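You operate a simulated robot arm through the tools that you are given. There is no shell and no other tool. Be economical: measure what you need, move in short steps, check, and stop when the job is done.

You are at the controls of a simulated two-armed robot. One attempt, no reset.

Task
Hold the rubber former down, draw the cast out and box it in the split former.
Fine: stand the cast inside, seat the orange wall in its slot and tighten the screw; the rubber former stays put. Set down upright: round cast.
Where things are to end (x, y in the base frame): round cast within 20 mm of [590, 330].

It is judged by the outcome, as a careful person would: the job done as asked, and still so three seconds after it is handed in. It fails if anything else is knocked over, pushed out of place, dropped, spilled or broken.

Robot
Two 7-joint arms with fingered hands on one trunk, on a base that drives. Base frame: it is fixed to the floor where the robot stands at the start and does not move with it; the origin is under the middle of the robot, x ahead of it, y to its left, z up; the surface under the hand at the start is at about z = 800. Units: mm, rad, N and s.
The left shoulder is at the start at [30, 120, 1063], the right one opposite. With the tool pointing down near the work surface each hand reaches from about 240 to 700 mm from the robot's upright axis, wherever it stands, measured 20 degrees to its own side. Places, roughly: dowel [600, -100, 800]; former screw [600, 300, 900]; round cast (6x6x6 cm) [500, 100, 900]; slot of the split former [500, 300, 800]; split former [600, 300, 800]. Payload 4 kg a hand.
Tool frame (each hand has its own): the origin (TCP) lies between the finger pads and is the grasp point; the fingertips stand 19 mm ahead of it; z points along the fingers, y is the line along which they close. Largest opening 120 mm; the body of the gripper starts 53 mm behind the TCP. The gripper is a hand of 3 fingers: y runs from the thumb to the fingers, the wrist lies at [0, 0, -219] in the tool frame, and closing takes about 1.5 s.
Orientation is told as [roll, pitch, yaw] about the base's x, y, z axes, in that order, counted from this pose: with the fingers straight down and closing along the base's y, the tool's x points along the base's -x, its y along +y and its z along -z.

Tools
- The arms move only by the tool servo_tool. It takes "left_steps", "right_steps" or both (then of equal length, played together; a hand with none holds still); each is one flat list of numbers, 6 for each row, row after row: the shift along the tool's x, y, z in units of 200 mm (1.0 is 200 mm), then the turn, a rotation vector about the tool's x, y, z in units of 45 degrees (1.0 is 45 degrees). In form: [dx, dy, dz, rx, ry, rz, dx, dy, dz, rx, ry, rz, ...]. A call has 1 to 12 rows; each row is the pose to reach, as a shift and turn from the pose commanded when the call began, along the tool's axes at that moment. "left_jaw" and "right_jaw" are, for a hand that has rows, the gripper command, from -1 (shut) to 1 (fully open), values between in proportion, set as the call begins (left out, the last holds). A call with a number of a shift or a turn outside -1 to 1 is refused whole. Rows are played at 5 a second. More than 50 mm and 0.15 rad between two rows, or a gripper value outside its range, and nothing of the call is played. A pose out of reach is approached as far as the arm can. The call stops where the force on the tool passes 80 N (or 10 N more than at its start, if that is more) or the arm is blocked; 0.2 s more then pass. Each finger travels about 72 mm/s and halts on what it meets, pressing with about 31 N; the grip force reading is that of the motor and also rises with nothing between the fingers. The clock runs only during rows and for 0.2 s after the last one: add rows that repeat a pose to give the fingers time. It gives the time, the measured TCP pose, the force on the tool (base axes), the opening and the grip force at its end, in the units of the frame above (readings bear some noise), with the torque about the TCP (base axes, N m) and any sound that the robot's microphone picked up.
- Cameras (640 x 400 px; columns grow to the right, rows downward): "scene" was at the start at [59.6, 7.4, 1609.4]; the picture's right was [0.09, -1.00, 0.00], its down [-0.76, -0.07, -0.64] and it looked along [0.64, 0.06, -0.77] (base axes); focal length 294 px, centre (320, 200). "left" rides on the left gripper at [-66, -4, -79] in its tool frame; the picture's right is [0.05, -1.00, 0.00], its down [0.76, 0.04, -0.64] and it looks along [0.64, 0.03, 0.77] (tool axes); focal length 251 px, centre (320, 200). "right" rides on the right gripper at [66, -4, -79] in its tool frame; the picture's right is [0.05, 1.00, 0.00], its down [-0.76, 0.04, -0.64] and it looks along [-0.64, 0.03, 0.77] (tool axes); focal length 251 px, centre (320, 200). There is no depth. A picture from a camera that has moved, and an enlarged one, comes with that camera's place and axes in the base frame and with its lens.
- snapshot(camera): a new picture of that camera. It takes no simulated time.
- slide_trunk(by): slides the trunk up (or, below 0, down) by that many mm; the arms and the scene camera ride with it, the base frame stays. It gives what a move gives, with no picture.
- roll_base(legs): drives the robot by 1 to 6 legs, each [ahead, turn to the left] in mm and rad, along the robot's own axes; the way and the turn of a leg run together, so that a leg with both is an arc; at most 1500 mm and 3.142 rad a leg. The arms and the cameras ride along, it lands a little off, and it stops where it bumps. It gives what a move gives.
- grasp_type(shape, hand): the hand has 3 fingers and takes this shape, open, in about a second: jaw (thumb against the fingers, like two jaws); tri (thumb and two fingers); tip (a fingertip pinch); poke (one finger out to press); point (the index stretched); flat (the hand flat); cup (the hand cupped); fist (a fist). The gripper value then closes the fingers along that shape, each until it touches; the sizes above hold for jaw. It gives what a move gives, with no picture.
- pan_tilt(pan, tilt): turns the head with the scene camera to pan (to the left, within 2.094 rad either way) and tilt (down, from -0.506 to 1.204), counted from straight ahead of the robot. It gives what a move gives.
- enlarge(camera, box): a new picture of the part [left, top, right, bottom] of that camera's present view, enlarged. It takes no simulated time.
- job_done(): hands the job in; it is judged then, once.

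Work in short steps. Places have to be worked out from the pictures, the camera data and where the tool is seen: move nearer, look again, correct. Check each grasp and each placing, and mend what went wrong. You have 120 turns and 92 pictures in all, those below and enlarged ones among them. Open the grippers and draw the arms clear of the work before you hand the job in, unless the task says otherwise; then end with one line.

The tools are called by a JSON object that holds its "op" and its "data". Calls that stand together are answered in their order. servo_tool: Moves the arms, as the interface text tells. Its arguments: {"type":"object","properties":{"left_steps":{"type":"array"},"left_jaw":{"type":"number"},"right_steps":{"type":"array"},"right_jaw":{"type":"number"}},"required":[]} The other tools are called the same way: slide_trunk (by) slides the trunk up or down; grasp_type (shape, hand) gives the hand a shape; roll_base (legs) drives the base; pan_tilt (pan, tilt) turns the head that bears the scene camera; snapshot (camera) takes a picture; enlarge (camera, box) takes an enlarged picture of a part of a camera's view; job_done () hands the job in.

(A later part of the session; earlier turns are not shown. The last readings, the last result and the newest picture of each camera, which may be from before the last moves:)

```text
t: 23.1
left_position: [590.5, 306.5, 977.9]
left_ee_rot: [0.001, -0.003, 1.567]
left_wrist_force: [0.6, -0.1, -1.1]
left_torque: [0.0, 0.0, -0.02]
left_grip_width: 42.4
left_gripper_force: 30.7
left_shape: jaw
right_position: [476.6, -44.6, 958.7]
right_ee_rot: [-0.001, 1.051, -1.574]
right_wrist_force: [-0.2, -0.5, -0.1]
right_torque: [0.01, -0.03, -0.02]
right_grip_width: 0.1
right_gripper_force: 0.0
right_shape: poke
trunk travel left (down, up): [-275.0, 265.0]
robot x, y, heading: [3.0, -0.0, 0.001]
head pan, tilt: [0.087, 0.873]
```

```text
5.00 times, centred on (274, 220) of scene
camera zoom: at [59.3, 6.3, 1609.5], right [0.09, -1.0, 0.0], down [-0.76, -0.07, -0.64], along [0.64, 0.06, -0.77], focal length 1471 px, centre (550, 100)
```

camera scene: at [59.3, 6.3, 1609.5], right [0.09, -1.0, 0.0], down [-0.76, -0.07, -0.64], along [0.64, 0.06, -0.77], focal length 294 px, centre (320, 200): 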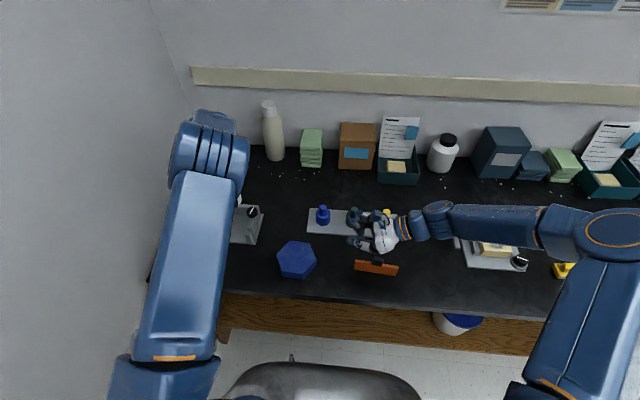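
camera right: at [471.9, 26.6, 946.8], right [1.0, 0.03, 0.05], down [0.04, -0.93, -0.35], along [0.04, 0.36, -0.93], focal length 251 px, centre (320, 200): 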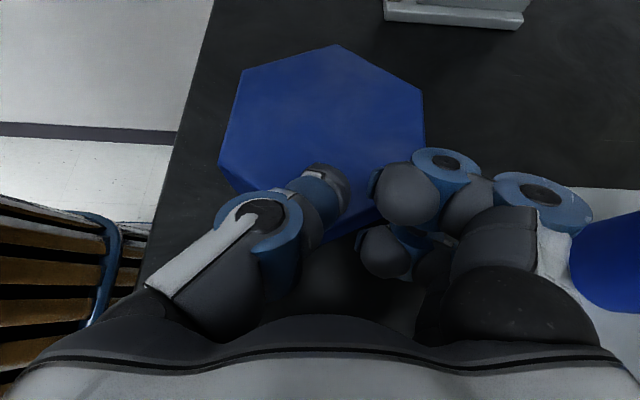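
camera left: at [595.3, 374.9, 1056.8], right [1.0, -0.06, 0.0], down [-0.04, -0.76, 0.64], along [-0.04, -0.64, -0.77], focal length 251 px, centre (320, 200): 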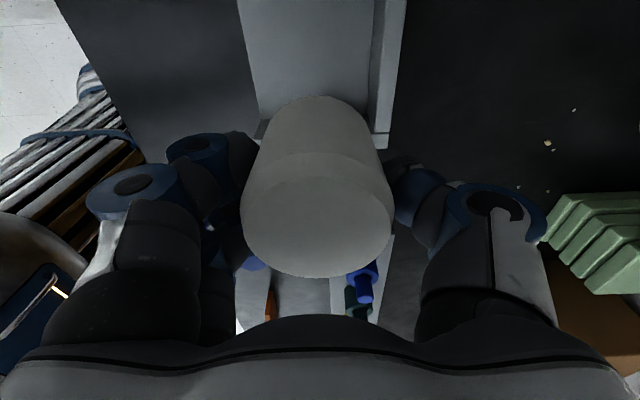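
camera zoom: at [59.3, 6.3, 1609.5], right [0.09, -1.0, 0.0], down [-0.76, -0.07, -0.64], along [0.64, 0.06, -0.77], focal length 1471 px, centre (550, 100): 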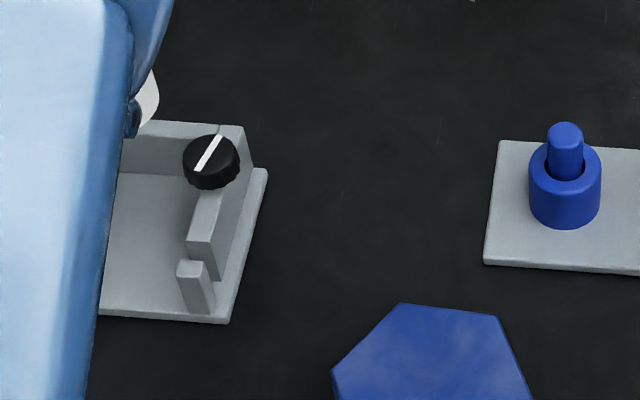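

The inside floor's back edge is at x≈636 and its right edge at y≈278. I centre the cast at about (594, 330) and descend to just above the floor.

{"op": "servo_tool", "data": {"left_steps": [-0.055, -0.007, 0, 0, 0, 0, -0.11, -0.015, 0.1, 0, 0, 0, -0.11, -0.015, 0.25, 0, 0, 0, -0.11, -0.015, 0.4, 0, 0, 0, -0.11, -0.015, 0.5, 0, 0, 0, -0.11, -0.015, 0.57, 0, 0, 0, -0.11, -0.015, 0.6, 0, 0, 0, -0.11, -0.015, 0.6, 0, 0, 0]}}

{"op": "snapshot", "data": {"camera": "left"}}

{"op": "enlarge", "data": {"camera": "scene", "box": [190, 180, 318, 260]}}

```text
t: 24.9
left_position: [593.1, 331.1, 863.0]
left_ee_rot: [-0.009, -0.003, 1.568]
left_wrist_force: [-10.1, 2.6, 34.4]
left_torque: [0.0, -1.44, 0.13]
left_grip_width: 44.2
left_gripper_force: 30.9
left_shape: jaw
right_position: [473.9, -44.1, 960.3]
right_ee_rot: [0.007, 1.049, -1.568]
right_wrist_force: [0.8, -0.9, 0.8]
right_torque: [-0.03, -0.01, -0.03]
right_grip_width: 0.2
right_gripper_force: 0.0
right_shape: poke
trunk travel left (down, up): [-275.0, 265.0]
robot x, y, heading: [-0.1, 0.6, 0.002]
head pan, tilt: [0.087, 0.873]
```

```text
54 pictures are left
camera left: at [596.4, 396.8, 943.1], right [1.0, -0.06, 0.01], down [-0.05, -0.77, 0.64], along [-0.03, -0.64, -0.77], focal length 251 px, centre (320, 200)
```

left: 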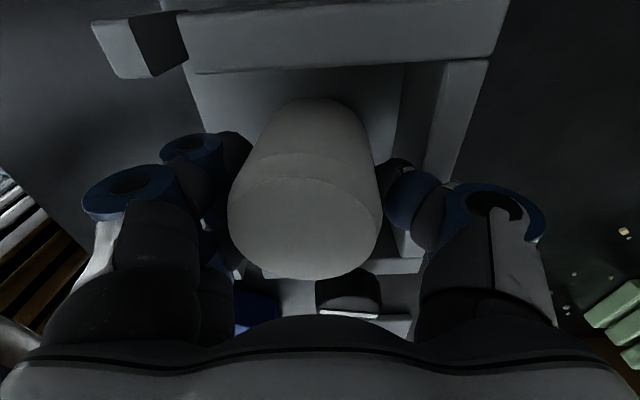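

```text
5.00 times, centred on (254, 220) of scene
camera zoom: at [53.6, 5.6, 1610.0], right [0.09, -1.0, 0.0], down [-0.76, -0.07, -0.65], along [0.64, 0.06, -0.76], focal length 1471 px, centre (650, 100)
```

zoom: 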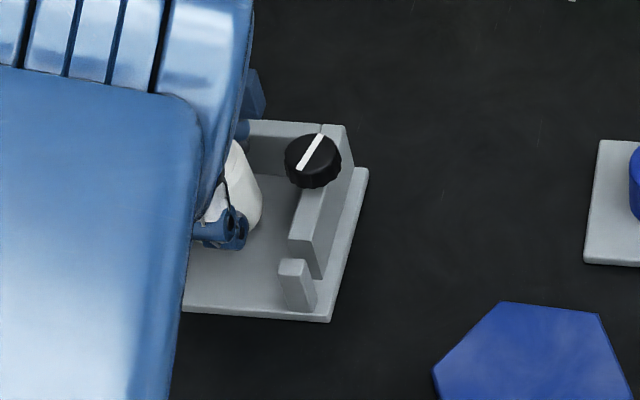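

At z≈863 I get 34 N with torque, so the thumb is landing on the back wall rather than the cast on the floor. I lift off and check that the cast has not slipped.

{"op": "servo_tool", "data": {"left_steps": [0, 0, -0.1, 0, 0, 0, 0, 0, -0.3, 0, 0, 0, 0, 0, -0.4, 0, 0, 0, 0, 0, -0.4, 0, 0, 0]}}

{"op": "snapshot", "data": {"camera": "left"}}

{"op": "enlarge", "data": {"camera": "scene", "box": [190, 180, 318, 260]}}

```text
t: 25.9
left_position: [595.5, 330.8, 938.5]
left_ee_rot: [0.0, 0.0, 1.567]
left_wrist_force: [0.6, -0.5, -2.7]
left_torque: [-0.05, -0.01, 0.0]
left_grip_width: 42.8
left_gripper_force: 31.1
left_shape: jaw
right_position: [476.7, -44.4, 957.8]
right_ee_rot: [0.0, 1.05, -1.574]
right_wrist_force: [0.2, -0.8, -0.8]
right_torque: [0.01, 0.0, -0.03]
right_grip_width: 0.0
right_gripper_force: 0.0
right_shape: poke
trunk travel left (down, up): [-275.0, 265.0]
robot x, y, heading: [1.3, 2.3, -0.004]
head pan, tilt: [0.087, 0.873]
```

```text
52 pictures are left
camera left: at [598.5, 397.5, 1018.0], right [1.0, -0.06, 0.0], down [-0.04, -0.76, 0.64], along [-0.04, -0.64, -0.77], focal length 251 px, centre (320, 200)
```

left: 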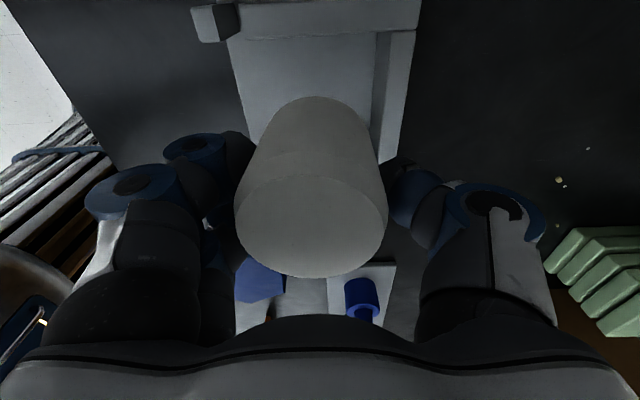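

```text
5.00 times, centred on (254, 220) of scene
camera zoom: at [59.1, 7.3, 1609.4], right [0.09, -1.0, 0.0], down [-0.76, -0.07, -0.64], along [0.64, 0.06, -0.77], focal length 1471 px, centre (650, 100)
```

zoom: 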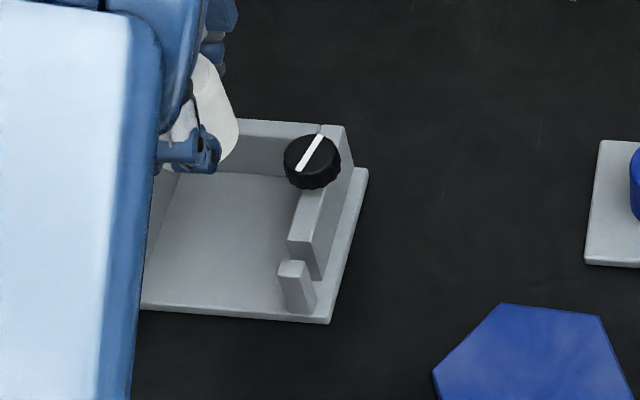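

The cast is still held well. The chamber's corners offer more room, so I rotate the hand another 45° to put thumb and fingers on the diagonal.

{"op": "servo_tool", "data": {"left_steps": [0, 0, 0, 0, 0, -0.167, 0, 0, 0, 0, 0, -0.333, 0, 0, 0, 0, 0, -0.5, 0, 0, 0, 0, 0, -0.667, 0, 0, 0, 0, 0, -0.833, -0.01, 0.01, 0, 0, 0, -1, -0.01, 0.01, 0, 0, 0, -1]}}

{"op": "snapshot", "data": {"camera": "left"}}

{"op": "enlarge", "data": {"camera": "scene", "box": [190, 160, 350, 260]}}

```text
t: 27.5
left_position: [587.9, 315.4, 935.5]
left_ee_rot: [0.013, -0.008, 2.267]
left_wrist_force: [1.1, -0.4, -1.8]
left_torque: [0.01, 0.03, -0.02]
left_grip_width: 42.4
left_gripper_force: 31.3
left_shape: jaw
left hand out of reach, approached as far as the arm can: row 6, 7
right_position: [476.8, -45.2, 957.5]
right_ee_rot: [-0.001, 1.049, -1.575]
right_wrist_force: [-0.6, -0.8, -0.3]
right_torque: [-0.04, 0.02, -0.01]
right_grip_width: 0.1
right_gripper_force: 0.1
right_shape: poke
trunk travel left (down, up): [-275.0, 265.0]
robot x, y, heading: [-1.9, 0.4, -0.004]
head pan, tilt: [0.087, 0.873]
```

```text
50 pictures are left
camera left: at [550.4, 370.3, 1016.4], right [0.8, 0.6, -0.01], down [0.47, -0.61, 0.64], along [0.37, -0.52, -0.77], focal length 251 px, centre (320, 200)
```

left: 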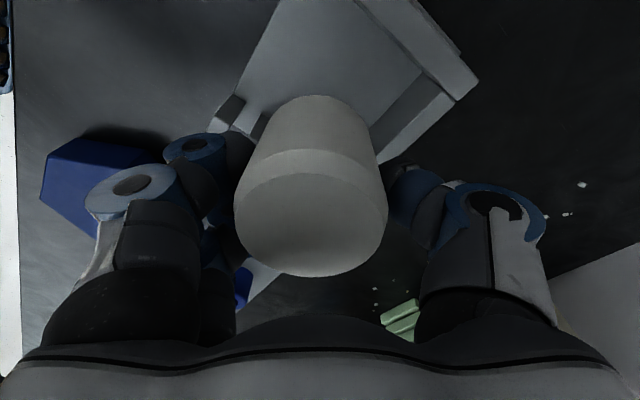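

```text
4.00 times, centred on (270, 210) of scene
camera zoom: at [60.4, 6.6, 1609.4], right [0.09, -1.0, 0.0], down [-0.76, -0.07, -0.64], along [0.64, 0.06, -0.77], focal length 1177 px, centre (520, 160)
```

zoom: 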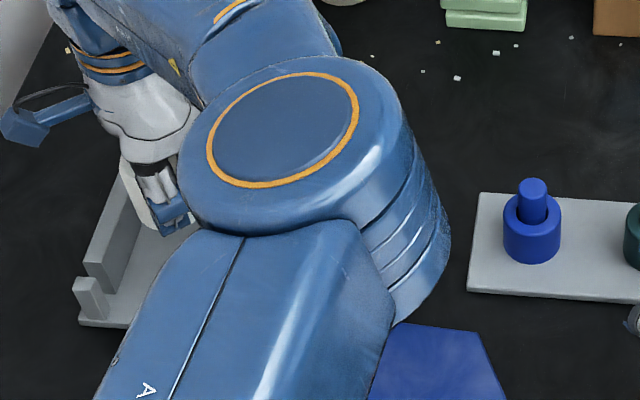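

That pose is at the limit of reach. A better plan is to stand the cast on the free table in front of the former and regrip it near its top, so the fingers stay above the walls. I go back to yaw 90° over about (470, 255).

{"op": "servo_tool", "data": {"left_steps": [0, 0, -0.05, 0, 0, 0.167, -0.02, 0.09, -0.1, 0, 0, 0.333, -0.05, 0.24, -0.1, 0, 0, 0.5, -0.09, 0.4, -0.1, 0, 0, 0.667, -0.12, 0.55, -0.1, 0, 0, 0.833, -0.152, 0.711, -0.1, 0, 0, 1, -0.152, 0.711, -0.1, 0, 0, 1]}}

{"op": "snapshot", "data": {"camera": "left"}}

{"op": "snapshot", "data": {"camera": "scene"}}

```text
t: 29.1
left_position: [459.8, 251.8, 956.7]
left_ee_rot: [0.013, 0.006, 1.479]
left_wrist_force: [0.4, 0.0, -1.6]
left_torque: [-0.01, 0.03, 0.03]
left_grip_width: 42.4
left_gripper_force: 31.4
left_shape: jaw
right_position: [477.6, -45.3, 957.9]
right_ee_rot: [-0.002, 1.048, -1.577]
right_wrist_force: [-1.1, 0.4, -0.1]
right_torque: [-0.02, -0.01, 0.01]
right_grip_width: 0.0
right_gripper_force: 0.1
right_shape: poke
trunk travel left (down, up): [-275.0, 265.0]
robot x, y, heading: [4.9, -0.5, -0.005]
head pan, tilt: [0.087, 0.873]
```

```text
48 pictures are left
camera left: at [470.7, 317.5, 1035.2], right [0.99, -0.15, -0.01], down [-0.1, -0.76, 0.65], along [-0.11, -0.64, -0.76], focal length 251 px, centre (320, 200)
```

left: 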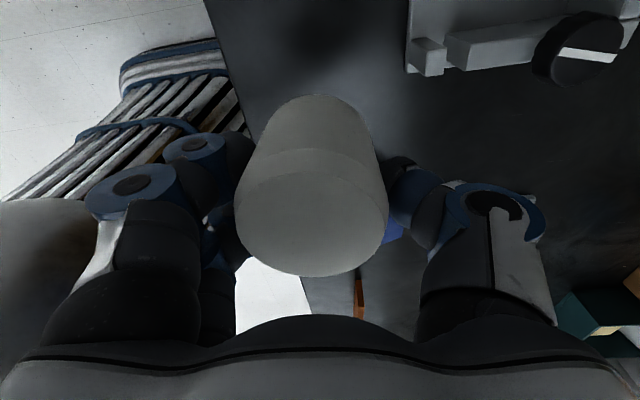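

```text
47 pictures are left
camera scene: at [60.8, 7.6, 1609.4], right [0.09, -1.0, 0.0], down [-0.76, -0.07, -0.64], along [0.64, 0.06, -0.77], focal length 294 px, centre (320, 200)
```

scene: 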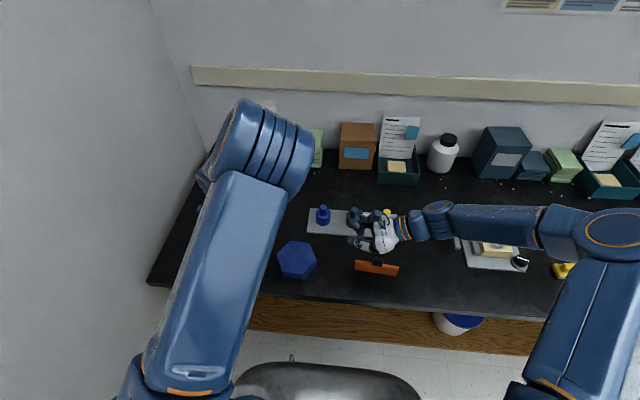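

The pose is fine and the table is clear below (its edge is at x≈385). I straighten the yaw and descend toward the table.

{"op": "servo_tool", "data": {"left_steps": [0, 0, 0.15, 0, 0.017, -0.06, 0, 0, 0.3, 0, 0.017, -0.117, 0, 0, 0.42, 0, 0.017, -0.117, 0, 0, 0.5, 0, 0.017, -0.117, 0, 0, 0.53, 0, 0.017, -0.117, 0, 0, 0.53, 0, 0.017, -0.117]}}

{"op": "servo_tool", "data": {"left_steps": [0, 0, 0.012, 0, 0, 0, 0, 0, 0.024, 0, 0, 0, 0, 0, 0.024, 0, 0, 0]}}

```text
t: 30.5
left_position: [457.9, 248.7, 851.7]
left_ee_rot: [0.014, 0.015, 1.572]
left_wrist_force: [0.2, -0.5, -1.3]
left_torque: [-0.01, 0.01, -0.04]
left_grip_width: 42.2
left_gripper_force: 31.1
left_shape: jaw
right_position: [477.0, -45.8, 957.5]
right_ee_rot: [-0.002, 1.049, -1.577]
right_wrist_force: [-1.0, 0.1, -0.1]
right_torque: [0.0, 0.01, -0.01]
right_grip_width: 0.0
right_gripper_force: 0.2
right_shape: poke
trunk travel left (down, up): [-275.0, 265.0]
robot x, y, heading: [-1.0, 1.3, 0.002]
head pan, tilt: [0.087, 0.873]
```

```text
t: 31.3
left_position: [458.6, 249.5, 846.6]
left_ee_rot: [0.015, 0.015, 1.572]
left_wrist_force: [-0.2, 0.2, -2.6]
left_torque: [0.02, 0.0, 0.02]
left_grip_width: 42.4
left_gripper_force: 30.7
left_shape: jaw
right_position: [476.5, -45.0, 957.9]
right_ee_rot: [-0.004, 1.052, -1.578]
right_wrist_force: [-0.3, 0.8, -0.2]
right_torque: [-0.01, -0.02, 0.01]
right_grip_width: 0.0
right_gripper_force: 0.0
right_shape: poke
trunk travel left (down, up): [-275.0, 265.0]
robot x, y, heading: [0.7, 0.9, 0.001]
head pan, tilt: [0.087, 0.873]
```

No contact yet at z=846.6. I continue in 2 mm steps.

{"op": "servo_tool", "data": {"left_steps": [0, 0, 0.01, 0, 0, 0, 0, 0, 0.02, 0, 0, 0, 0, 0, 0.03, 0, 0, 0]}}

{"op": "snapshot", "data": {"camera": "left"}}

```text
t: 32.1
left_position: [457.8, 249.3, 840.9]
left_ee_rot: [0.017, 0.014, 1.572]
left_wrist_force: [-1.2, 0.6, -1.8]
left_torque: [0.0, 0.0, 0.0]
left_grip_width: 42.7
left_gripper_force: 31.2
left_shape: jaw
right_position: [477.6, -44.5, 958.0]
right_ee_rot: [-0.001, 1.051, -1.576]
right_wrist_force: [0.2, -0.1, 0.3]
right_torque: [-0.03, 0.01, 0.0]
right_grip_width: 0.0
right_gripper_force: 0.1
right_shape: poke
trunk travel left (down, up): [-275.0, 265.0]
robot x, y, heading: [0.2, 4.9, 0.001]
head pan, tilt: [0.087, 0.873]
```

```text
46 pictures are left
camera left: at [462.8, 317.4, 919.7], right [1.0, -0.05, -0.01], down [-0.03, -0.75, 0.66], along [-0.04, -0.66, -0.75], focal length 251 px, centre (320, 200)
```

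left: 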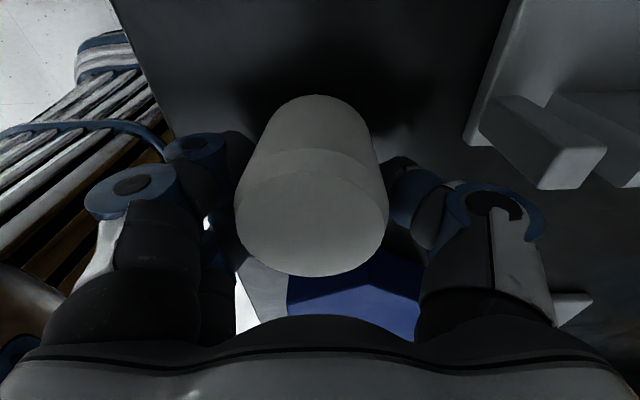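

The shadow shows the cast is still a little above the table. I continue.

{"op": "servo_tool", "data": {"left_steps": [0, 0, 0.01, 0, 0, 0, 0, 0, 0.02, 0, 0, 0, 0, 0, 0.03, 0, 0, 0, 0, 0, 0.04, 0, 0, 0]}}

```text
t: 33.1
left_position: [458.6, 248.3, 834.7]
left_ee_rot: [0.013, 0.017, 1.574]
left_wrist_force: [-0.6, -0.6, 2.9]
left_torque: [0.09, 0.12, 0.06]
left_grip_width: 42.4
left_gripper_force: 31.3
left_shape: jaw
right_position: [476.9, -45.2, 958.9]
right_ee_rot: [0.0, 1.052, -1.575]
right_wrist_force: [0.4, 0.8, 0.0]
right_torque: [0.01, 0.01, -0.01]
right_grip_width: 0.0
right_gripper_force: 0.1
right_shape: poke
trunk travel left (down, up): [-275.0, 265.0]
robot x, y, heading: [-3.0, -1.4, -0.002]
head pan, tilt: [0.087, 0.873]
```

Touching now: the cast bottom is 35 below the TCP. I press a millimetre more and open the jaw moderately.

{"op": "servo_tool", "data": {"left_steps": [0, 0, 0.006, 0, 0, 0, 0, 0, 0.006, 0, 0, 0]}}

{"op": "servo_tool", "data": {"left_steps": [0, 0, 0, 0, 0, 0, 0, 0, 0, 0, 0, 0, 0, 0, 0, 0, 0, 0, 0, 0, 0, 0, 0, 0, 0, 0, 0, 0, 0, 0], "left_jaw": 0.35}}

{"op": "snapshot", "data": {"camera": "left"}}

```text
t: 33.7
left_position: [458.2, 249.1, 834.4]
left_ee_rot: [0.014, 0.015, 1.572]
left_wrist_force: [0.0, 0.5, 15.6]
left_torque: [0.11, 0.04, 0.02]
left_grip_width: 43.1
left_gripper_force: 30.8
left_shape: jaw
right_position: [475.9, -45.6, 958.7]
right_ee_rot: [0.002, 1.05, -1.572]
right_wrist_force: [-0.1, -0.7, -0.7]
right_torque: [-0.04, -0.01, -0.02]
right_grip_width: 0.3
right_gripper_force: 0.0
right_shape: poke
trunk travel left (down, up): [-275.0, 265.0]
robot x, y, heading: [-3.6, -0.4, 0.001]
head pan, tilt: [0.087, 0.873]
```

```text
t: 34.9
left_position: [458.6, 249.5, 831.9]
left_ee_rot: [0.016, 0.017, 1.572]
left_wrist_force: [-0.4, -0.2, 0.3]
left_torque: [0.01, -0.02, 0.0]
left_grip_width: 80.2
left_gripper_force: 0.1
left_shape: jaw
right_position: [477.7, -43.8, 958.6]
right_ee_rot: [-0.002, 1.049, -1.575]
right_wrist_force: [-0.6, 0.3, -0.1]
right_torque: [0.0, -0.03, 0.01]
right_grip_width: 0.0
right_gripper_force: 0.0
right_shape: poke
trunk travel left (down, up): [-275.0, 265.0]
robot x, y, heading: [-0.2, 3.7, 0.004]
head pan, tilt: [0.087, 0.873]
```

```text
45 pictures are left
camera left: at [463.4, 317.0, 910.6], right [1.0, -0.05, -0.01], down [-0.03, -0.75, 0.66], along [-0.04, -0.66, -0.75], focal length 251 px, centre (320, 200)
```

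left: 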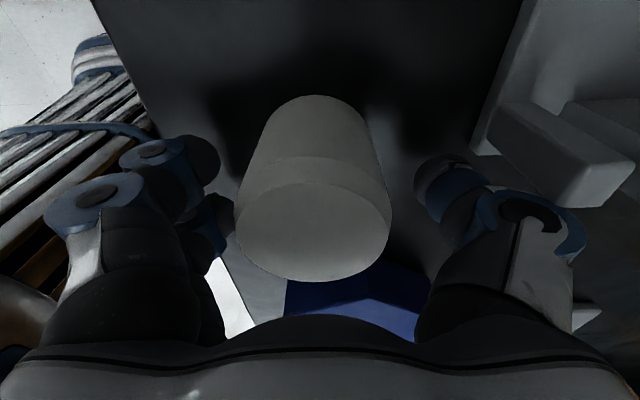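

The cast is standing. I raise the TCP to about z=857, level with the cast top, correct the small tilt and close again.

{"op": "servo_tool", "data": {"left_steps": [0, 0.007, -0.06, 0.019, 0.019, 0, 0, 0.015, -0.125, 0.019, 0.019, 0, 0, 0.015, -0.125, 0.019, 0.019, 0]}}

{"op": "servo_tool", "data": {"left_steps": [0, 0, 0, 0, 0, 0, 0, 0, 0, 0, 0, 0, 0, 0, 0, 0, 0, 0, 0, 0, 0, 0, 0, 0, 0, 0, 0, 0, 0, 0, 0, 0, 0, 0, 0, 0], "left_jaw": -1}}

{"op": "snapshot", "data": {"camera": "left"}}

```text
t: 35.7
left_position: [455.4, 248.5, 857.0]
left_ee_rot: [0.0, 0.031, 1.573]
left_wrist_force: [1.1, 0.5, 0.1]
left_torque: [0.0, -0.02, 0.02]
left_grip_width: 80.2
left_gripper_force: 0.1
left_shape: jaw
right_position: [477.5, -43.6, 959.0]
right_ee_rot: [-0.001, 1.052, -1.574]
right_wrist_force: [0.8, -0.1, 0.1]
right_torque: [0.04, 0.0, 0.03]
right_grip_width: 0.0
right_gripper_force: 0.0
right_shape: poke
trunk travel left (down, up): [-275.0, 265.0]
robot x, y, heading: [-2.2, -2.3, 0.005]
head pan, tilt: [0.087, 0.873]
```

```text
t: 37.1
left_position: [455.2, 249.0, 856.6]
left_ee_rot: [0.0, 0.031, 1.573]
left_wrist_force: [-0.3, -0.5, 0.5]
left_torque: [0.02, 0.0, 0.01]
left_grip_width: 42.2
left_gripper_force: 31.2
left_shape: jaw
right_position: [476.6, -44.8, 958.5]
right_ee_rot: [-0.002, 1.051, -1.576]
right_wrist_force: [-0.1, 0.2, -0.4]
right_torque: [-0.02, 0.01, 0.03]
right_grip_width: 0.0
right_gripper_force: 0.0
right_shape: poke
trunk travel left (down, up): [-275.0, 265.0]
robot x, y, heading: [0.9, 0.9, -0.001]
head pan, tilt: [0.087, 0.873]
```

```text
44 pictures are left
camera left: at [459.0, 317.6, 934.3], right [1.0, -0.05, 0.0], down [-0.04, -0.74, 0.67], along [-0.03, -0.67, -0.75], focal length 251 px, centre (320, 200)
```

left: 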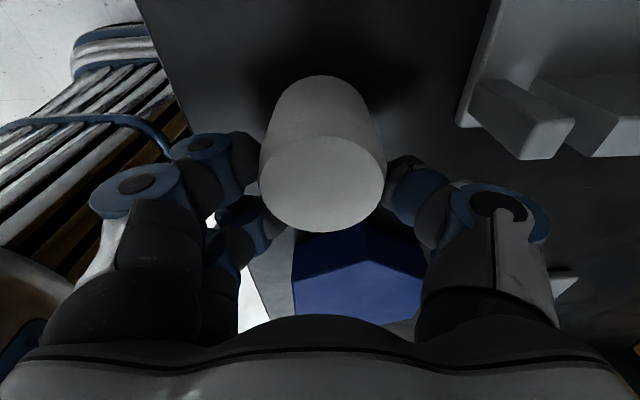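

Regripped near the top. I lift slowly and check the hold.

{"op": "servo_tool", "data": {"left_steps": [0, 0, -0.03, 0, 0, 0, 0, 0, -0.08, 0, 0, 0, 0, 0, -0.2, 0, 0, 0, 0, 0, -0.35, 0, 0, 0, 0, 0, -0.5, 0, 0, 0, 0, 0, -0.5, 0, 0, 0]}}

{"op": "snapshot", "data": {"camera": "left"}}

```text
t: 38.5
left_position: [457.3, 253.0, 956.6]
left_ee_rot: [0.003, 0.032, 1.572]
left_wrist_force: [0.0, 0.4, -1.9]
left_torque: [-0.01, -0.03, 0.01]
left_grip_width: 41.9
left_gripper_force: 30.8
left_shape: jaw
right_position: [478.0, -44.6, 958.2]
right_ee_rot: [-0.003, 1.051, -1.577]
right_wrist_force: [0.3, 0.6, 0.3]
right_torque: [0.03, 0.02, 0.0]
right_grip_width: 0.1
right_gripper_force: 0.1
right_shape: poke
trunk travel left (down, up): [-275.0, 265.0]
robot x, y, heading: [-0.3, 0.8, -0.004]
head pan, tilt: [0.087, 0.873]
```

```text
43 pictures are left
camera left: at [460.9, 322.5, 1033.3], right [1.0, -0.05, 0.0], down [-0.04, -0.74, 0.67], along [-0.03, -0.67, -0.74], focal length 251 px, centre (320, 200)
```

left: 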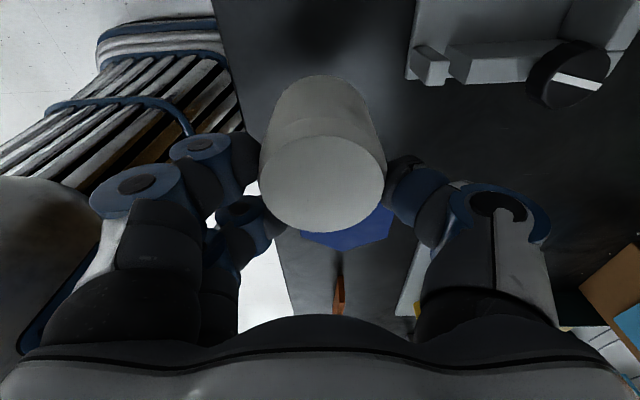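

Held securely. I enlarge the visible slot for measurement, then move over the chamber at (593, 330).

{"op": "enlarge", "data": {"camera": "left", "box": [400, 0, 640, 150]}}

{"op": "servo_tool", "data": {"left_steps": [-0.08, -0.14, 0, 0, 0, 0, -0.16, -0.28, 0, 0, 0, 0, -0.24, -0.42, 0, 0, 0, 0, -0.32, -0.56, 0, 0, 0, 0, -0.385, -0.68, 0, 0, 0, 0, -0.385, -0.68, 0, 0, 0, 0]}}

{"op": "enlarge", "data": {"camera": "left", "box": [180, 0, 500, 200]}}

```text
2.67 times, centred on (520, 75) of left
camera zoom: at [460.9, 322.5, 1033.3], right [1.0, -0.05, 0.0], down [-0.04, -0.74, 0.67], along [-0.03, -0.67, -0.74], focal length 670 px, centre (-213, 533)
```

zoom: 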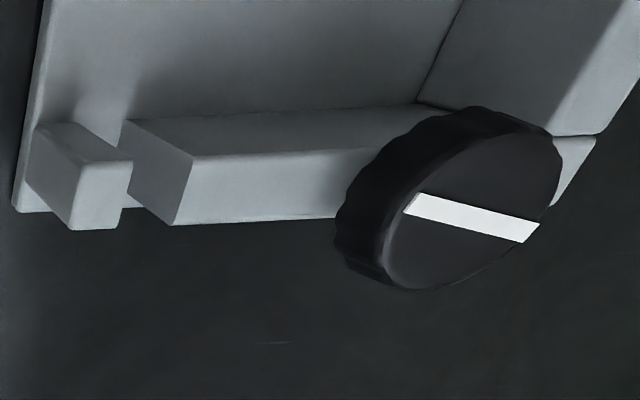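

```text
t: 39.9
left_position: [591.5, 327.8, 953.3]
left_ee_rot: [0.0, 0.031, 1.572]
left_wrist_force: [0.3, -0.1, -2.4]
left_torque: [-0.05, 0.0, 0.01]
left_grip_width: 41.7
left_gripper_force: 31.2
left_shape: jaw
right_position: [477.2, -45.0, 958.7]
right_ee_rot: [0.0, 1.05, -1.576]
right_wrist_force: [0.9, -0.1, 0.0]
right_torque: [0.01, 0.01, 0.03]
right_grip_width: 0.0
right_gripper_force: 0.0
right_shape: poke
trunk travel left (down, up): [-275.0, 265.0]
robot x, y, heading: [-0.1, 2.0, -0.0]
head pan, tilt: [0.087, 0.873]
```

```text
2.00 times, centred on (340, 100) of left
camera zoom: at [596.3, 397.9, 1030.5], right [1.0, -0.05, 0.0], down [-0.04, -0.74, 0.67], along [-0.03, -0.67, -0.75], focal length 503 px, centre (280, 400)
```

zoom: 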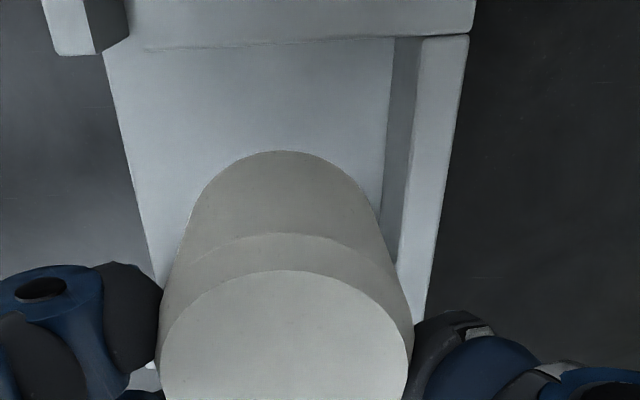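

Slot measured at x≈547–562, centre about 554.5. I descend to just above floor contact (expected near TCP z≈863).

{"op": "servo_tool", "data": {"left_steps": [0, -0.01, 0.1, 0, 0, 0, 0, -0.01, 0.22, 0, 0, 0, 0, -0.01, 0.33, 0, 0, 0, 0, -0.01, 0.39, 0, 0, 0, 0, -0.01, 0.41, 0, 0, 0, 0, -0.01, 0.41, 0, 0, 0]}}

{"op": "enlarge", "data": {"camera": "left", "box": [160, 0, 480, 200]}}

```text
t: 41.3
left_position: [593.2, 326.7, 872.7]
left_ee_rot: [0.001, 0.032, 1.574]
left_wrist_force: [-0.8, -0.1, -3.0]
left_torque: [-0.02, 0.02, 0.02]
left_grip_width: 42.0
left_gripper_force: 31.1
left_shape: jaw
right_position: [477.1, -44.8, 958.8]
right_ee_rot: [-0.002, 1.052, -1.577]
right_wrist_force: [-0.6, 0.8, -0.7]
right_torque: [0.0, 0.0, -0.03]
right_grip_width: 0.0
right_gripper_force: 0.1
right_shape: poke
trunk travel left (down, up): [-275.0, 265.0]
robot x, y, heading: [-3.1, -1.6, -0.003]
head pan, tilt: [0.087, 0.873]
```

```text
2.00 times, centred on (320, 100) of left
camera zoom: at [597.6, 395.8, 949.6], right [1.0, -0.05, 0.0], down [-0.04, -0.74, 0.67], along [-0.03, -0.67, -0.74], focal length 503 px, centre (320, 400)
```

zoom: 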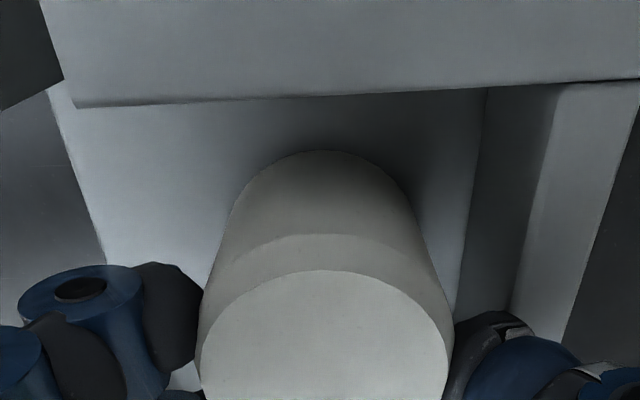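

The cast is in the chamber with room on all sides. I lower it in 2 mm steps to the floor.

{"op": "servo_tool", "data": {"left_steps": [0, 0, 0.01, 0, 0, 0, 0, 0, 0.02, 0, 0, 0, 0, 0, 0.03, 0, 0, 0, 0, 0, 0.035, 0, 0, 0, 0, 0, 0.035, 0, 0, 0]}}

```text
t: 42.5
left_position: [592.4, 326.5, 867.1]
left_ee_rot: [-0.001, 0.031, 1.575]
left_wrist_force: [-7.2, 0.3, 6.5]
left_torque: [0.0, -0.24, 0.06]
left_grip_width: 42.1
left_gripper_force: 31.2
left_shape: jaw
right_position: [475.9, -44.6, 959.2]
right_ee_rot: [0.002, 1.048, -1.573]
right_wrist_force: [-0.4, -0.2, 0.0]
right_torque: [0.02, 0.0, -0.02]
right_grip_width: 0.0
right_gripper_force: 0.1
right_shape: poke
trunk travel left (down, up): [-275.0, 265.0]
robot x, y, heading: [-1.1, 1.1, -0.002]
head pan, tilt: [0.087, 0.873]
```

A light contact with Fx = -7 N means the thumb is touching the back wall's edge. I raise slightly, shift 5 mm toward -x and continue down.

{"op": "servo_tool", "data": {"left_steps": [0, 0.01, -0.015, 0, 0, 0, 0, 0.025, -0.015, 0, 0, 0, 0, 0.025, 0, 0, 0, 0, 0, 0.025, 0.01, 0, 0, 0, 0, 0.025, 0.01, 0, 0, 0]}}

```text
t: 43.7
left_position: [589.4, 325.9, 866.6]
left_ee_rot: [-0.002, 0.03, 1.572]
left_wrist_force: [0.5, -0.9, 12.8]
left_torque: [0.08, 0.17, -0.03]
left_grip_width: 42.3
left_gripper_force: 30.9
left_shape: jaw
right_position: [475.2, -45.4, 959.3]
right_ee_rot: [-0.001, 1.051, -1.575]
right_wrist_force: [0.7, 0.7, 0.2]
right_torque: [0.01, -0.02, 0.0]
right_grip_width: 0.1
right_gripper_force: 0.1
right_shape: poke
trunk travel left (down, up): [-275.0, 265.0]
robot x, y, heading: [1.9, -1.6, -0.001]
head pan, tilt: [0.087, 0.873]
```

Now it is a pure vertical 13 N with little torque, so the cast is on the floor. I open slightly.

{"op": "servo_tool", "data": {"left_steps": [0, 0, -0.005, 0, 0, 0, 0, 0, -0.01, 0, 0, 0, 0, 0, -0.01, 0, 0, 0, 0, 0, -0.01, 0, 0, 0], "left_jaw": 0.0}}

{"op": "snapshot", "data": {"camera": "left"}}

```text
t: 44.7
left_position: [588.6, 326.0, 865.6]
left_ee_rot: [0.001, 0.03, 1.573]
left_wrist_force: [-6.2, -0.9, 0.7]
left_torque: [-0.02, 0.01, -0.04]
left_grip_width: 55.6
left_gripper_force: 0.0
left_shape: jaw
right_position: [476.6, -44.8, 957.6]
right_ee_rot: [0.0, 1.05, -1.574]
right_wrist_force: [-0.6, 0.1, 0.3]
right_torque: [0.06, -0.03, -0.03]
right_grip_width: 0.1
right_gripper_force: 0.1
right_shape: poke
trunk travel left (down, up): [-275.0, 265.0]
robot x, y, heading: [0.8, 1.7, -0.0]
head pan, tilt: [0.087, 0.873]
```

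```text
39 pictures are left
camera left: at [591.1, 395.7, 943.0], right [1.0, -0.05, 0.0], down [-0.04, -0.74, 0.67], along [-0.03, -0.67, -0.74], focal length 251 px, centre (320, 200)
```

left: 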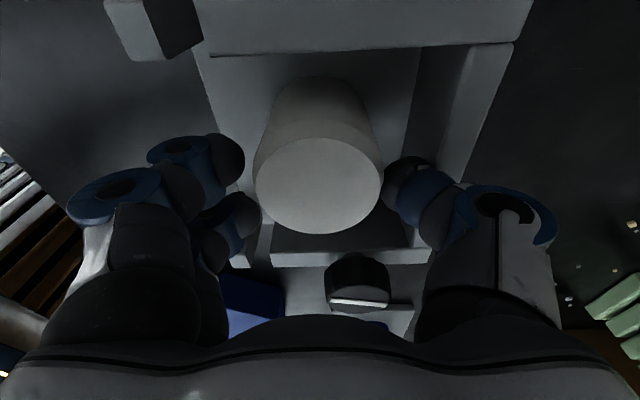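

Released; the thumb is lightly against the back wall. I lift straight up, shifting 3 mm away from the wall.

{"op": "servo_tool", "data": {"left_steps": [0, 0.015, -0.02, 0, 0, 0, 0, 0.015, -0.06, 0, 0, 0, 0, 0.015, -0.14, 0, 0, 0, 0, 0.015, -0.3, 0, 0, 0, 0, 0.015, -0.5, 0, 0, 0, 0, 0.015, -0.5, 0, 0, 0]}}

{"op": "snapshot", "data": {"camera": "left"}}

```text
t: 46.1
left_position: [582.0, 328.6, 966.1]
left_ee_rot: [0.001, 0.031, 1.572]
left_wrist_force: [0.4, -0.7, -0.1]
left_torque: [0.0, -0.01, 0.01]
left_grip_width: 59.4
left_gripper_force: 0.0
left_shape: jaw
right_position: [478.1, -44.9, 957.9]
right_ee_rot: [-0.001, 1.048, -1.575]
right_wrist_force: [0.0, 0.5, -0.1]
right_torque: [0.0, 0.0, 0.03]
right_grip_width: 0.0
right_gripper_force: 0.1
right_shape: poke
trunk travel left (down, up): [-275.0, 265.0]
robot x, y, heading: [2.5, 0.5, 0.0]
head pan, tilt: [0.087, 0.873]
```

```text
38 pictures are left
camera left: at [586.1, 398.1, 1042.7], right [1.0, -0.05, 0.0], down [-0.04, -0.74, 0.67], along [-0.03, -0.67, -0.74], focal length 251 px, centre (320, 200)
```

left: 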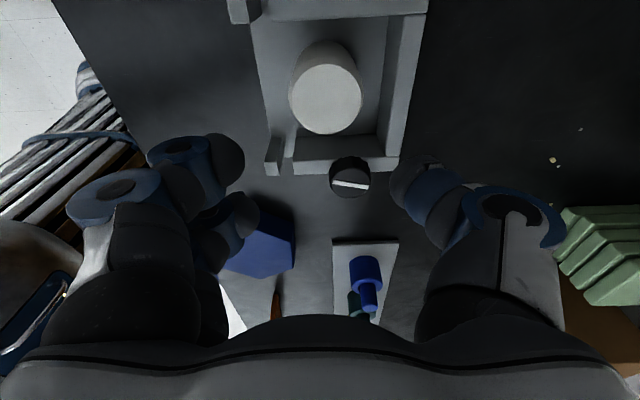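

The cast stands in the chamber. I enlarge to measure its place and the slot.

{"op": "enlarge", "data": {"camera": "left", "box": [216, 0, 456, 200]}}

```text
2.00 times, centred on (336, 100) of left
camera zoom: at [586.1, 398.1, 1042.7], right [1.0, -0.05, 0.0], down [-0.04, -0.74, 0.67], along [-0.03, -0.67, -0.74], focal length 503 px, centre (288, 400)
```

zoom: 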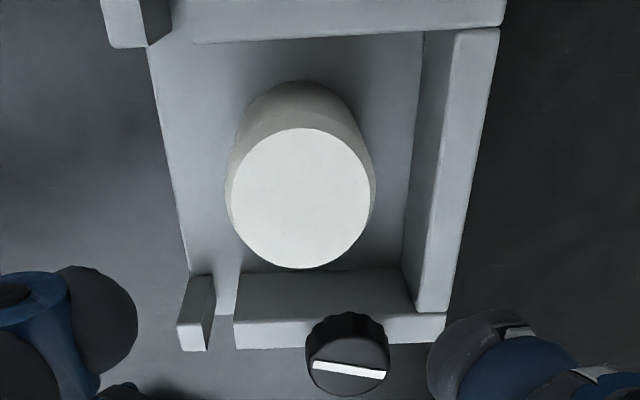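

The cast is at about (588, 331), with its front edge right at the slot's inner side. I want a few millimetres' margin, so I regrip the top lightly, drag it about 5 mm toward +x and release.

{"op": "servo_tool", "data": {"left_steps": [0, -0.0325, 0.1, 0, 0, 0, 0, -0.0325, 0.25, 0, 0, 0, 0, -0.0325, 0.4, 0, 0, 0, 0, -0.0325, 0.47, 0, 0, 0, 0, -0.0325, 0.47, 0, 0, 0], "left_jaw": 0.3}}

{"op": "servo_tool", "data": {"left_steps": [0, 0, 0, 0, 0, 0, 0, 0, 0, 0, 0, 0, 0, 0, 0, 0, 0, 0, 0, 0, 0, 0, 0, 0, 0, 0, 0, 0, 0, 0, 0, 0, 0, 0, 0, 0], "left_jaw": -1}}

{"op": "snapshot", "data": {"camera": "left"}}

```text
t: 47.3
left_position: [590.9, 326.1, 873.8]
left_ee_rot: [-0.005, 0.031, 1.571]
left_wrist_force: [-2.3, 0.5, 15.3]
left_torque: [0.12, -0.77, 0.08]
left_grip_width: 76.7
left_gripper_force: 0.1
left_shape: jaw
right_position: [476.5, -44.6, 957.6]
right_ee_rot: [0.001, 1.05, -1.573]
right_wrist_force: [-0.6, 0.1, 0.2]
right_torque: [0.03, -0.05, 0.01]
right_grip_width: 0.1
right_gripper_force: 0.1
right_shape: poke
trunk travel left (down, up): [-275.0, 265.0]
robot x, y, heading: [-1.2, -0.1, -0.003]
head pan, tilt: [0.087, 0.873]
```

```text
t: 48.7
left_position: [589.9, 324.4, 874.6]
left_ee_rot: [-0.005, 0.03, 1.573]
left_wrist_force: [11.2, 0.6, 24.6]
left_torque: [0.23, -1.44, -0.08]
left_grip_width: 45.4
left_gripper_force: 30.7
left_shape: jaw
right_position: [475.7, -46.0, 957.9]
right_ee_rot: [0.003, 1.05, -1.575]
right_wrist_force: [1.3, 1.2, -0.3]
right_torque: [-0.02, -0.01, -0.02]
right_grip_width: 0.2
right_gripper_force: 0.2
right_shape: poke
trunk travel left (down, up): [-275.0, 265.0]
robot x, y, heading: [1.5, 0.6, 0.004]
head pan, tilt: [0.087, 0.873]
```

```text
36 pictures are left
camera left: at [594.4, 394.7, 952.3], right [1.0, -0.05, 0.01], down [-0.04, -0.75, 0.67], along [-0.03, -0.66, -0.75], focal length 251 px, centre (320, 200)
```

left: 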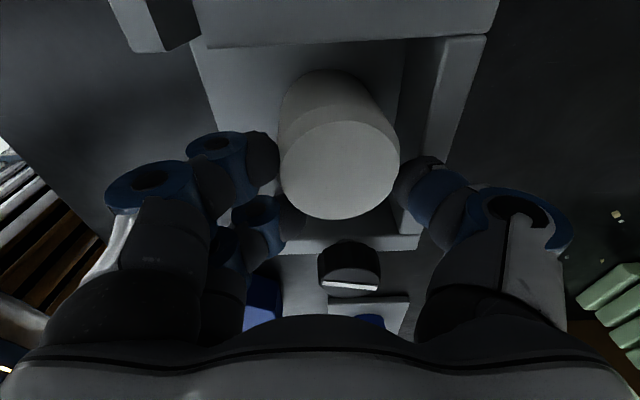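

The thumb rests on the back wall and the cast may be slightly tilted. I lift 6 mm with the grip held and look.

{"op": "servo_tool", "data": {"left_steps": [0, 0, -0.02, 0, 0, 0, 0, 0, -0.04, 0, 0, 0, 0, 0, -0.04, 0, 0, 0]}}

{"op": "enlarge", "data": {"camera": "left", "box": [200, 0, 440, 250]}}

```text
t: 49.5
left_position: [590.9, 325.7, 879.1]
left_ee_rot: [0.003, 0.032, 1.572]
left_wrist_force: [0.5, 0.0, -1.9]
left_torque: [-0.02, 0.02, 0.02]
left_grip_width: 42.6
left_gripper_force: 31.8
left_shape: jaw
right_position: [477.4, -44.8, 958.0]
right_ee_rot: [-0.002, 1.051, -1.578]
right_wrist_force: [-0.1, 0.4, 0.9]
right_torque: [-0.01, 0.02, -0.03]
right_grip_width: 0.0
right_gripper_force: 0.1
right_shape: poke
trunk travel left (down, up): [-275.0, 265.0]
robot x, y, heading: [-0.5, 0.3, -0.004]
head pan, tilt: [0.087, 0.873]
```

```text
1.60 times, centred on (320, 125) of left
camera zoom: at [594.3, 395.6, 955.9], right [1.0, -0.05, 0.0], down [-0.04, -0.74, 0.67], along [-0.04, -0.67, -0.74], focal length 402 px, centre (320, 320)
```

zoom: 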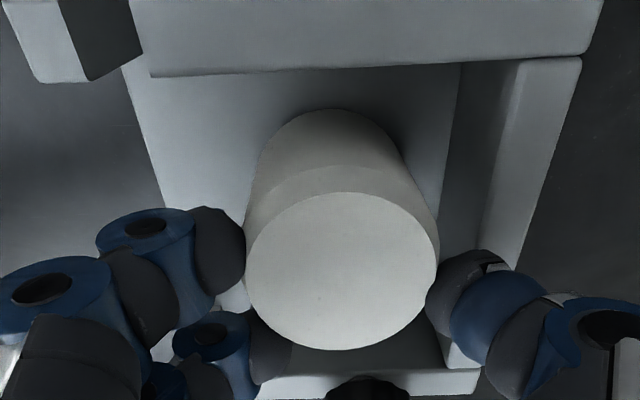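

The cast is held freely and roughly upright. I shift it 4 mm toward +x and lower it to contact again.

{"op": "servo_tool", "data": {"left_steps": [0, -0.02, 0, 0, 0, 0, 0, -0.02, 0.015, 0, 0, 0, 0, -0.02, 0.03, 0, 0, 0, 0, -0.02, 0.03, 0, 0, 0]}}

```text
t: 50.5
left_position: [596.2, 326.8, 875.5]
left_ee_rot: [-0.002, 0.028, 1.572]
left_wrist_force: [-0.3, 0.7, 4.0]
left_torque: [0.08, -0.21, 0.03]
left_grip_width: 42.7
left_gripper_force: 30.6
left_shape: jaw
right_position: [476.0, -45.9, 958.6]
right_ee_rot: [0.0, 1.05, -1.573]
right_wrist_force: [0.5, -0.1, -0.3]
right_torque: [-0.02, -0.04, 0.02]
right_grip_width: 0.0
right_gripper_force: 0.1
right_shape: poke
trunk travel left (down, up): [-275.0, 265.0]
robot x, y, heading: [1.1, -0.9, 0.0]
head pan, tilt: [0.087, 0.873]
```

Light contact. I lower another 2 mm.

{"op": "servo_tool", "data": {"left_steps": [0, 0, 0.005, 0, 0, 0, 0, 0, 0.01, 0, 0, 0, 0, 0, 0.01, 0, 0, 0]}}

{"op": "snapshot", "data": {"camera": "left"}}

```text
t: 51.3
left_position: [597.2, 325.6, 875.5]
left_ee_rot: [-0.005, 0.03, 1.572]
left_wrist_force: [0.8, 0.9, 19.1]
left_torque: [0.14, -0.95, 0.03]
left_grip_width: 42.7
left_gripper_force: 31.3
left_shape: jaw
right_position: [476.9, -45.2, 958.8]
right_ee_rot: [0.003, 1.05, -1.574]
right_wrist_force: [0.3, 0.0, 0.7]
right_torque: [0.03, -0.01, 0.01]
right_grip_width: 0.1
right_gripper_force: 0.0
right_shape: poke
trunk travel left (down, up): [-275.0, 265.0]
robot x, y, heading: [0.1, -1.3, -0.002]
head pan, tilt: [0.087, 0.873]
```

```text
34 pictures are left
camera left: at [599.9, 395.4, 952.4], right [1.0, -0.05, 0.01], down [-0.04, -0.75, 0.67], along [-0.03, -0.66, -0.75], focal length 251 px, centre (320, 200)
```

left: 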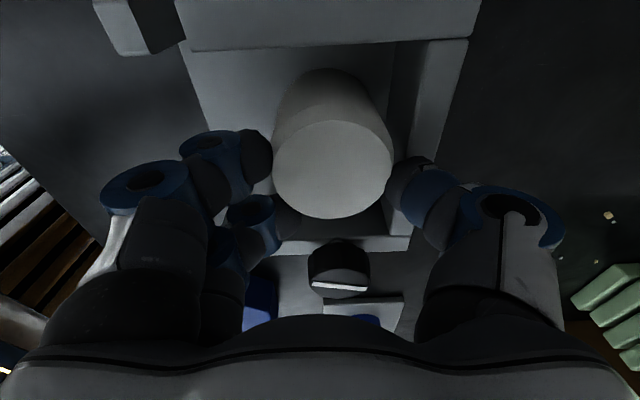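

The torque says the thumb is on the wall top, and the cast is within about 1 mm of the floor, since it was gripped at this same height. I release by opening slightly, then lift.

{"op": "servo_tool", "data": {"left_steps": [0, 0, 0, 0, 0, 0, 0, 0, 0, 0, 0, 0, 0, 0, -0.01, 0, 0, 0, 0, 0, -0.02, 0, 0, 0], "left_jaw": 0.0}}

{"op": "servo_tool", "data": {"left_steps": [0, 0, -0.05, 0, 0, 0, 0, 0, -0.15, 0, 0, 0, 0, 0, -0.3, 0, 0, 0, 0, 0, -0.5, 0, 0, 0, 0, 0, -0.5, 0, 0, 0]}}

{"op": "enlarge", "data": {"camera": "left", "box": [216, 0, 456, 200]}}

```text
t: 52.3
left_position: [594.4, 327.5, 876.1]
left_ee_rot: [0.002, 0.032, 1.573]
left_wrist_force: [0.3, 0.0, 9.0]
left_torque: [0.09, -0.45, 0.02]
left_grip_width: 59.8
left_gripper_force: 0.0
left_shape: jaw
right_position: [476.3, -45.0, 957.5]
right_ee_rot: [-0.001, 1.05, -1.575]
right_wrist_force: [0.0, -0.4, 0.0]
right_torque: [0.0, -0.01, -0.02]
right_grip_width: 0.0
right_gripper_force: 0.0
right_shape: poke
trunk travel left (down, up): [-275.0, 265.0]
robot x, y, heading: [0.6, 1.7, -0.002]
head pan, tilt: [0.087, 0.873]
```

```text
t: 53.5
left_position: [598.5, 332.1, 973.1]
left_ee_rot: [0.003, 0.032, 1.573]
left_wrist_force: [-0.5, 0.5, -0.7]
left_torque: [0.01, 0.0, 0.01]
left_grip_width: 59.9
left_gripper_force: 0.1
left_shape: jaw
right_position: [476.5, -43.9, 958.2]
right_ee_rot: [-0.002, 1.051, -1.577]
right_wrist_force: [0.1, -0.6, -0.7]
right_torque: [0.01, 0.0, 0.06]
right_grip_width: 0.2
right_gripper_force: 0.1
right_shape: poke
trunk travel left (down, up): [-275.0, 265.0]
robot x, y, heading: [-0.5, 2.4, 0.002]
head pan, tilt: [0.087, 0.873]
```

```text
2.00 times, centred on (336, 100) of left
camera zoom: at [601.3, 400.8, 1051.7], right [1.0, -0.05, 0.0], down [-0.04, -0.74, 0.67], along [-0.03, -0.67, -0.75], focal length 503 px, centre (288, 400)
```

zoom: 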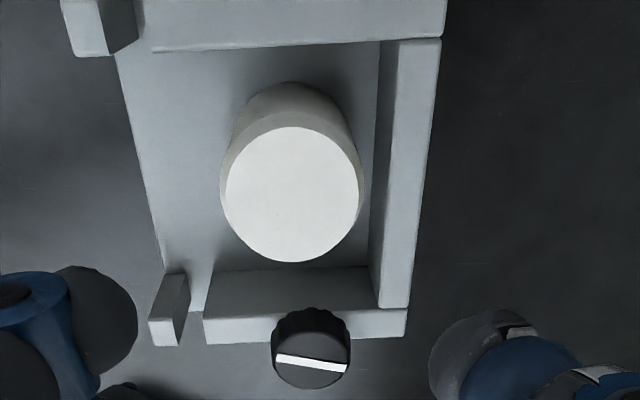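

The cast now stands near (599, 331) with a clear gap to the slot, and its top looks level. Next is the orange wall. I move the right hand out of the way so the scene camera sees it.

{"op": "servo_tool", "data": {"right_steps": [-0.005, -0.02, -0.16, 0, 0, 0, -0.01, -0.03, -0.32, 0, 0, 0, -0.015, -0.05, -0.48, 0, 0, 0, -0.02, -0.07, -0.64, 0, 0, 0, -0.025, -0.09, -0.8, 0, 0, 0, -0.03, -0.1, -0.96, 0, 0, 0, -0.03, -0.1, -0.96, 0, 0, 0]}}

{"op": "enlarge", "data": {"camera": "scene", "box": [340, 245, 420, 295]}}

```text
t: 55.1
left_position: [598.4, 331.6, 974.8]
left_ee_rot: [0.001, 0.03, 1.572]
left_wrist_force: [-0.4, 0.6, 0.4]
left_torque: [0.02, -0.01, 0.0]
left_grip_width: 60.0
left_gripper_force: 0.1
left_shape: jaw
right_position: [456.7, -216.0, 1048.5]
right_ee_rot: [-0.002, 1.05, -1.576]
right_wrist_force: [0.2, -0.5, -0.7]
right_torque: [0.02, 0.03, 0.0]
right_grip_width: 0.1
right_gripper_force: 0.1
right_shape: poke
trunk travel left (down, up): [-275.0, 265.0]
robot x, y, heading: [-0.4, 0.6, -0.003]
head pan, tilt: [0.087, 0.873]
```

```text
8.00 times, centred on (380, 270) of scene
camera zoom: at [59.9, 7.5, 1609.4], right [0.09, -1.0, 0.0], down [-0.76, -0.07, -0.64], along [0.64, 0.06, -0.77], focal length 2354 px, centre (-160, -360)
```

zoom: 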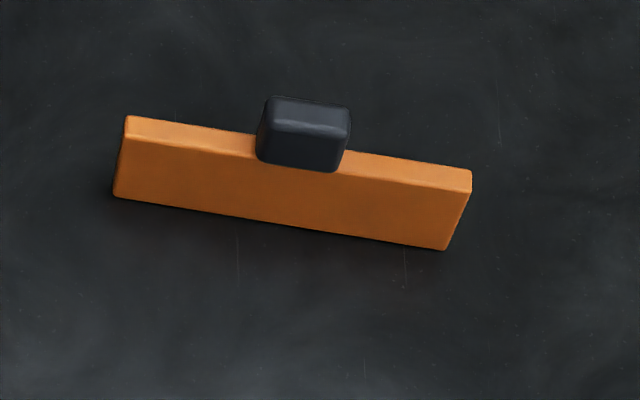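

The wall is about 122 long, 45 high and about 9 thick, centred at (474, -120) with yaw -0.093, and its handle top is near z=865. I start the left hand toward it, removing the small tilt and matching the wall's yaw, while the right hand backs further off.

{"op": "servo_tool", "data": {"left_steps": [0.15, 0.04, 0, 0, -0.02, 0.04, 0.3, 0.08, 0, 0, -0.041, 0.08, 0.5, 0.13, 0, 0, -0.041, 0.12, 0.7, 0.18, 0, 0, -0.041, 0.12, 0.9, 0.24, 0, 0, -0.041, 0.12, 0.9, 0.24, 0, 0, -0.041, 0.12], "right_steps": [0, 0, -0.1, 0, 0, 0, 0, 0, -0.2, 0, 0, 0, 0, 0, -0.3, 0, 0, 0, 0, 0, -0.4, 0, 0, 0, 0, 0, -0.5, 0, 0, 0, 0, 0, -0.5, 0, 0, 0]}}

```text
t: 56.5
left_position: [548.5, 150.3, 981.5]
left_ee_rot: [-0.002, -0.001, 1.48]
left_wrist_force: [0.0, 0.4, -0.5]
left_torque: [0.02, -0.04, 0.01]
left_grip_width: 60.0
left_gripper_force: 0.0
left_shape: jaw
right_position: [459.3, -305.7, 1099.8]
right_ee_rot: [-0.002, 1.048, -1.576]
right_wrist_force: [-0.3, 0.8, -0.1]
right_torque: [0.01, 0.02, 0.0]
right_grip_width: 0.1
right_gripper_force: 0.0
right_shape: poke
trunk travel left (down, up): [-275.0, 265.0]
robot x, y, heading: [-3.1, 0.6, -0.002]
head pan, tilt: [0.087, 0.873]
```

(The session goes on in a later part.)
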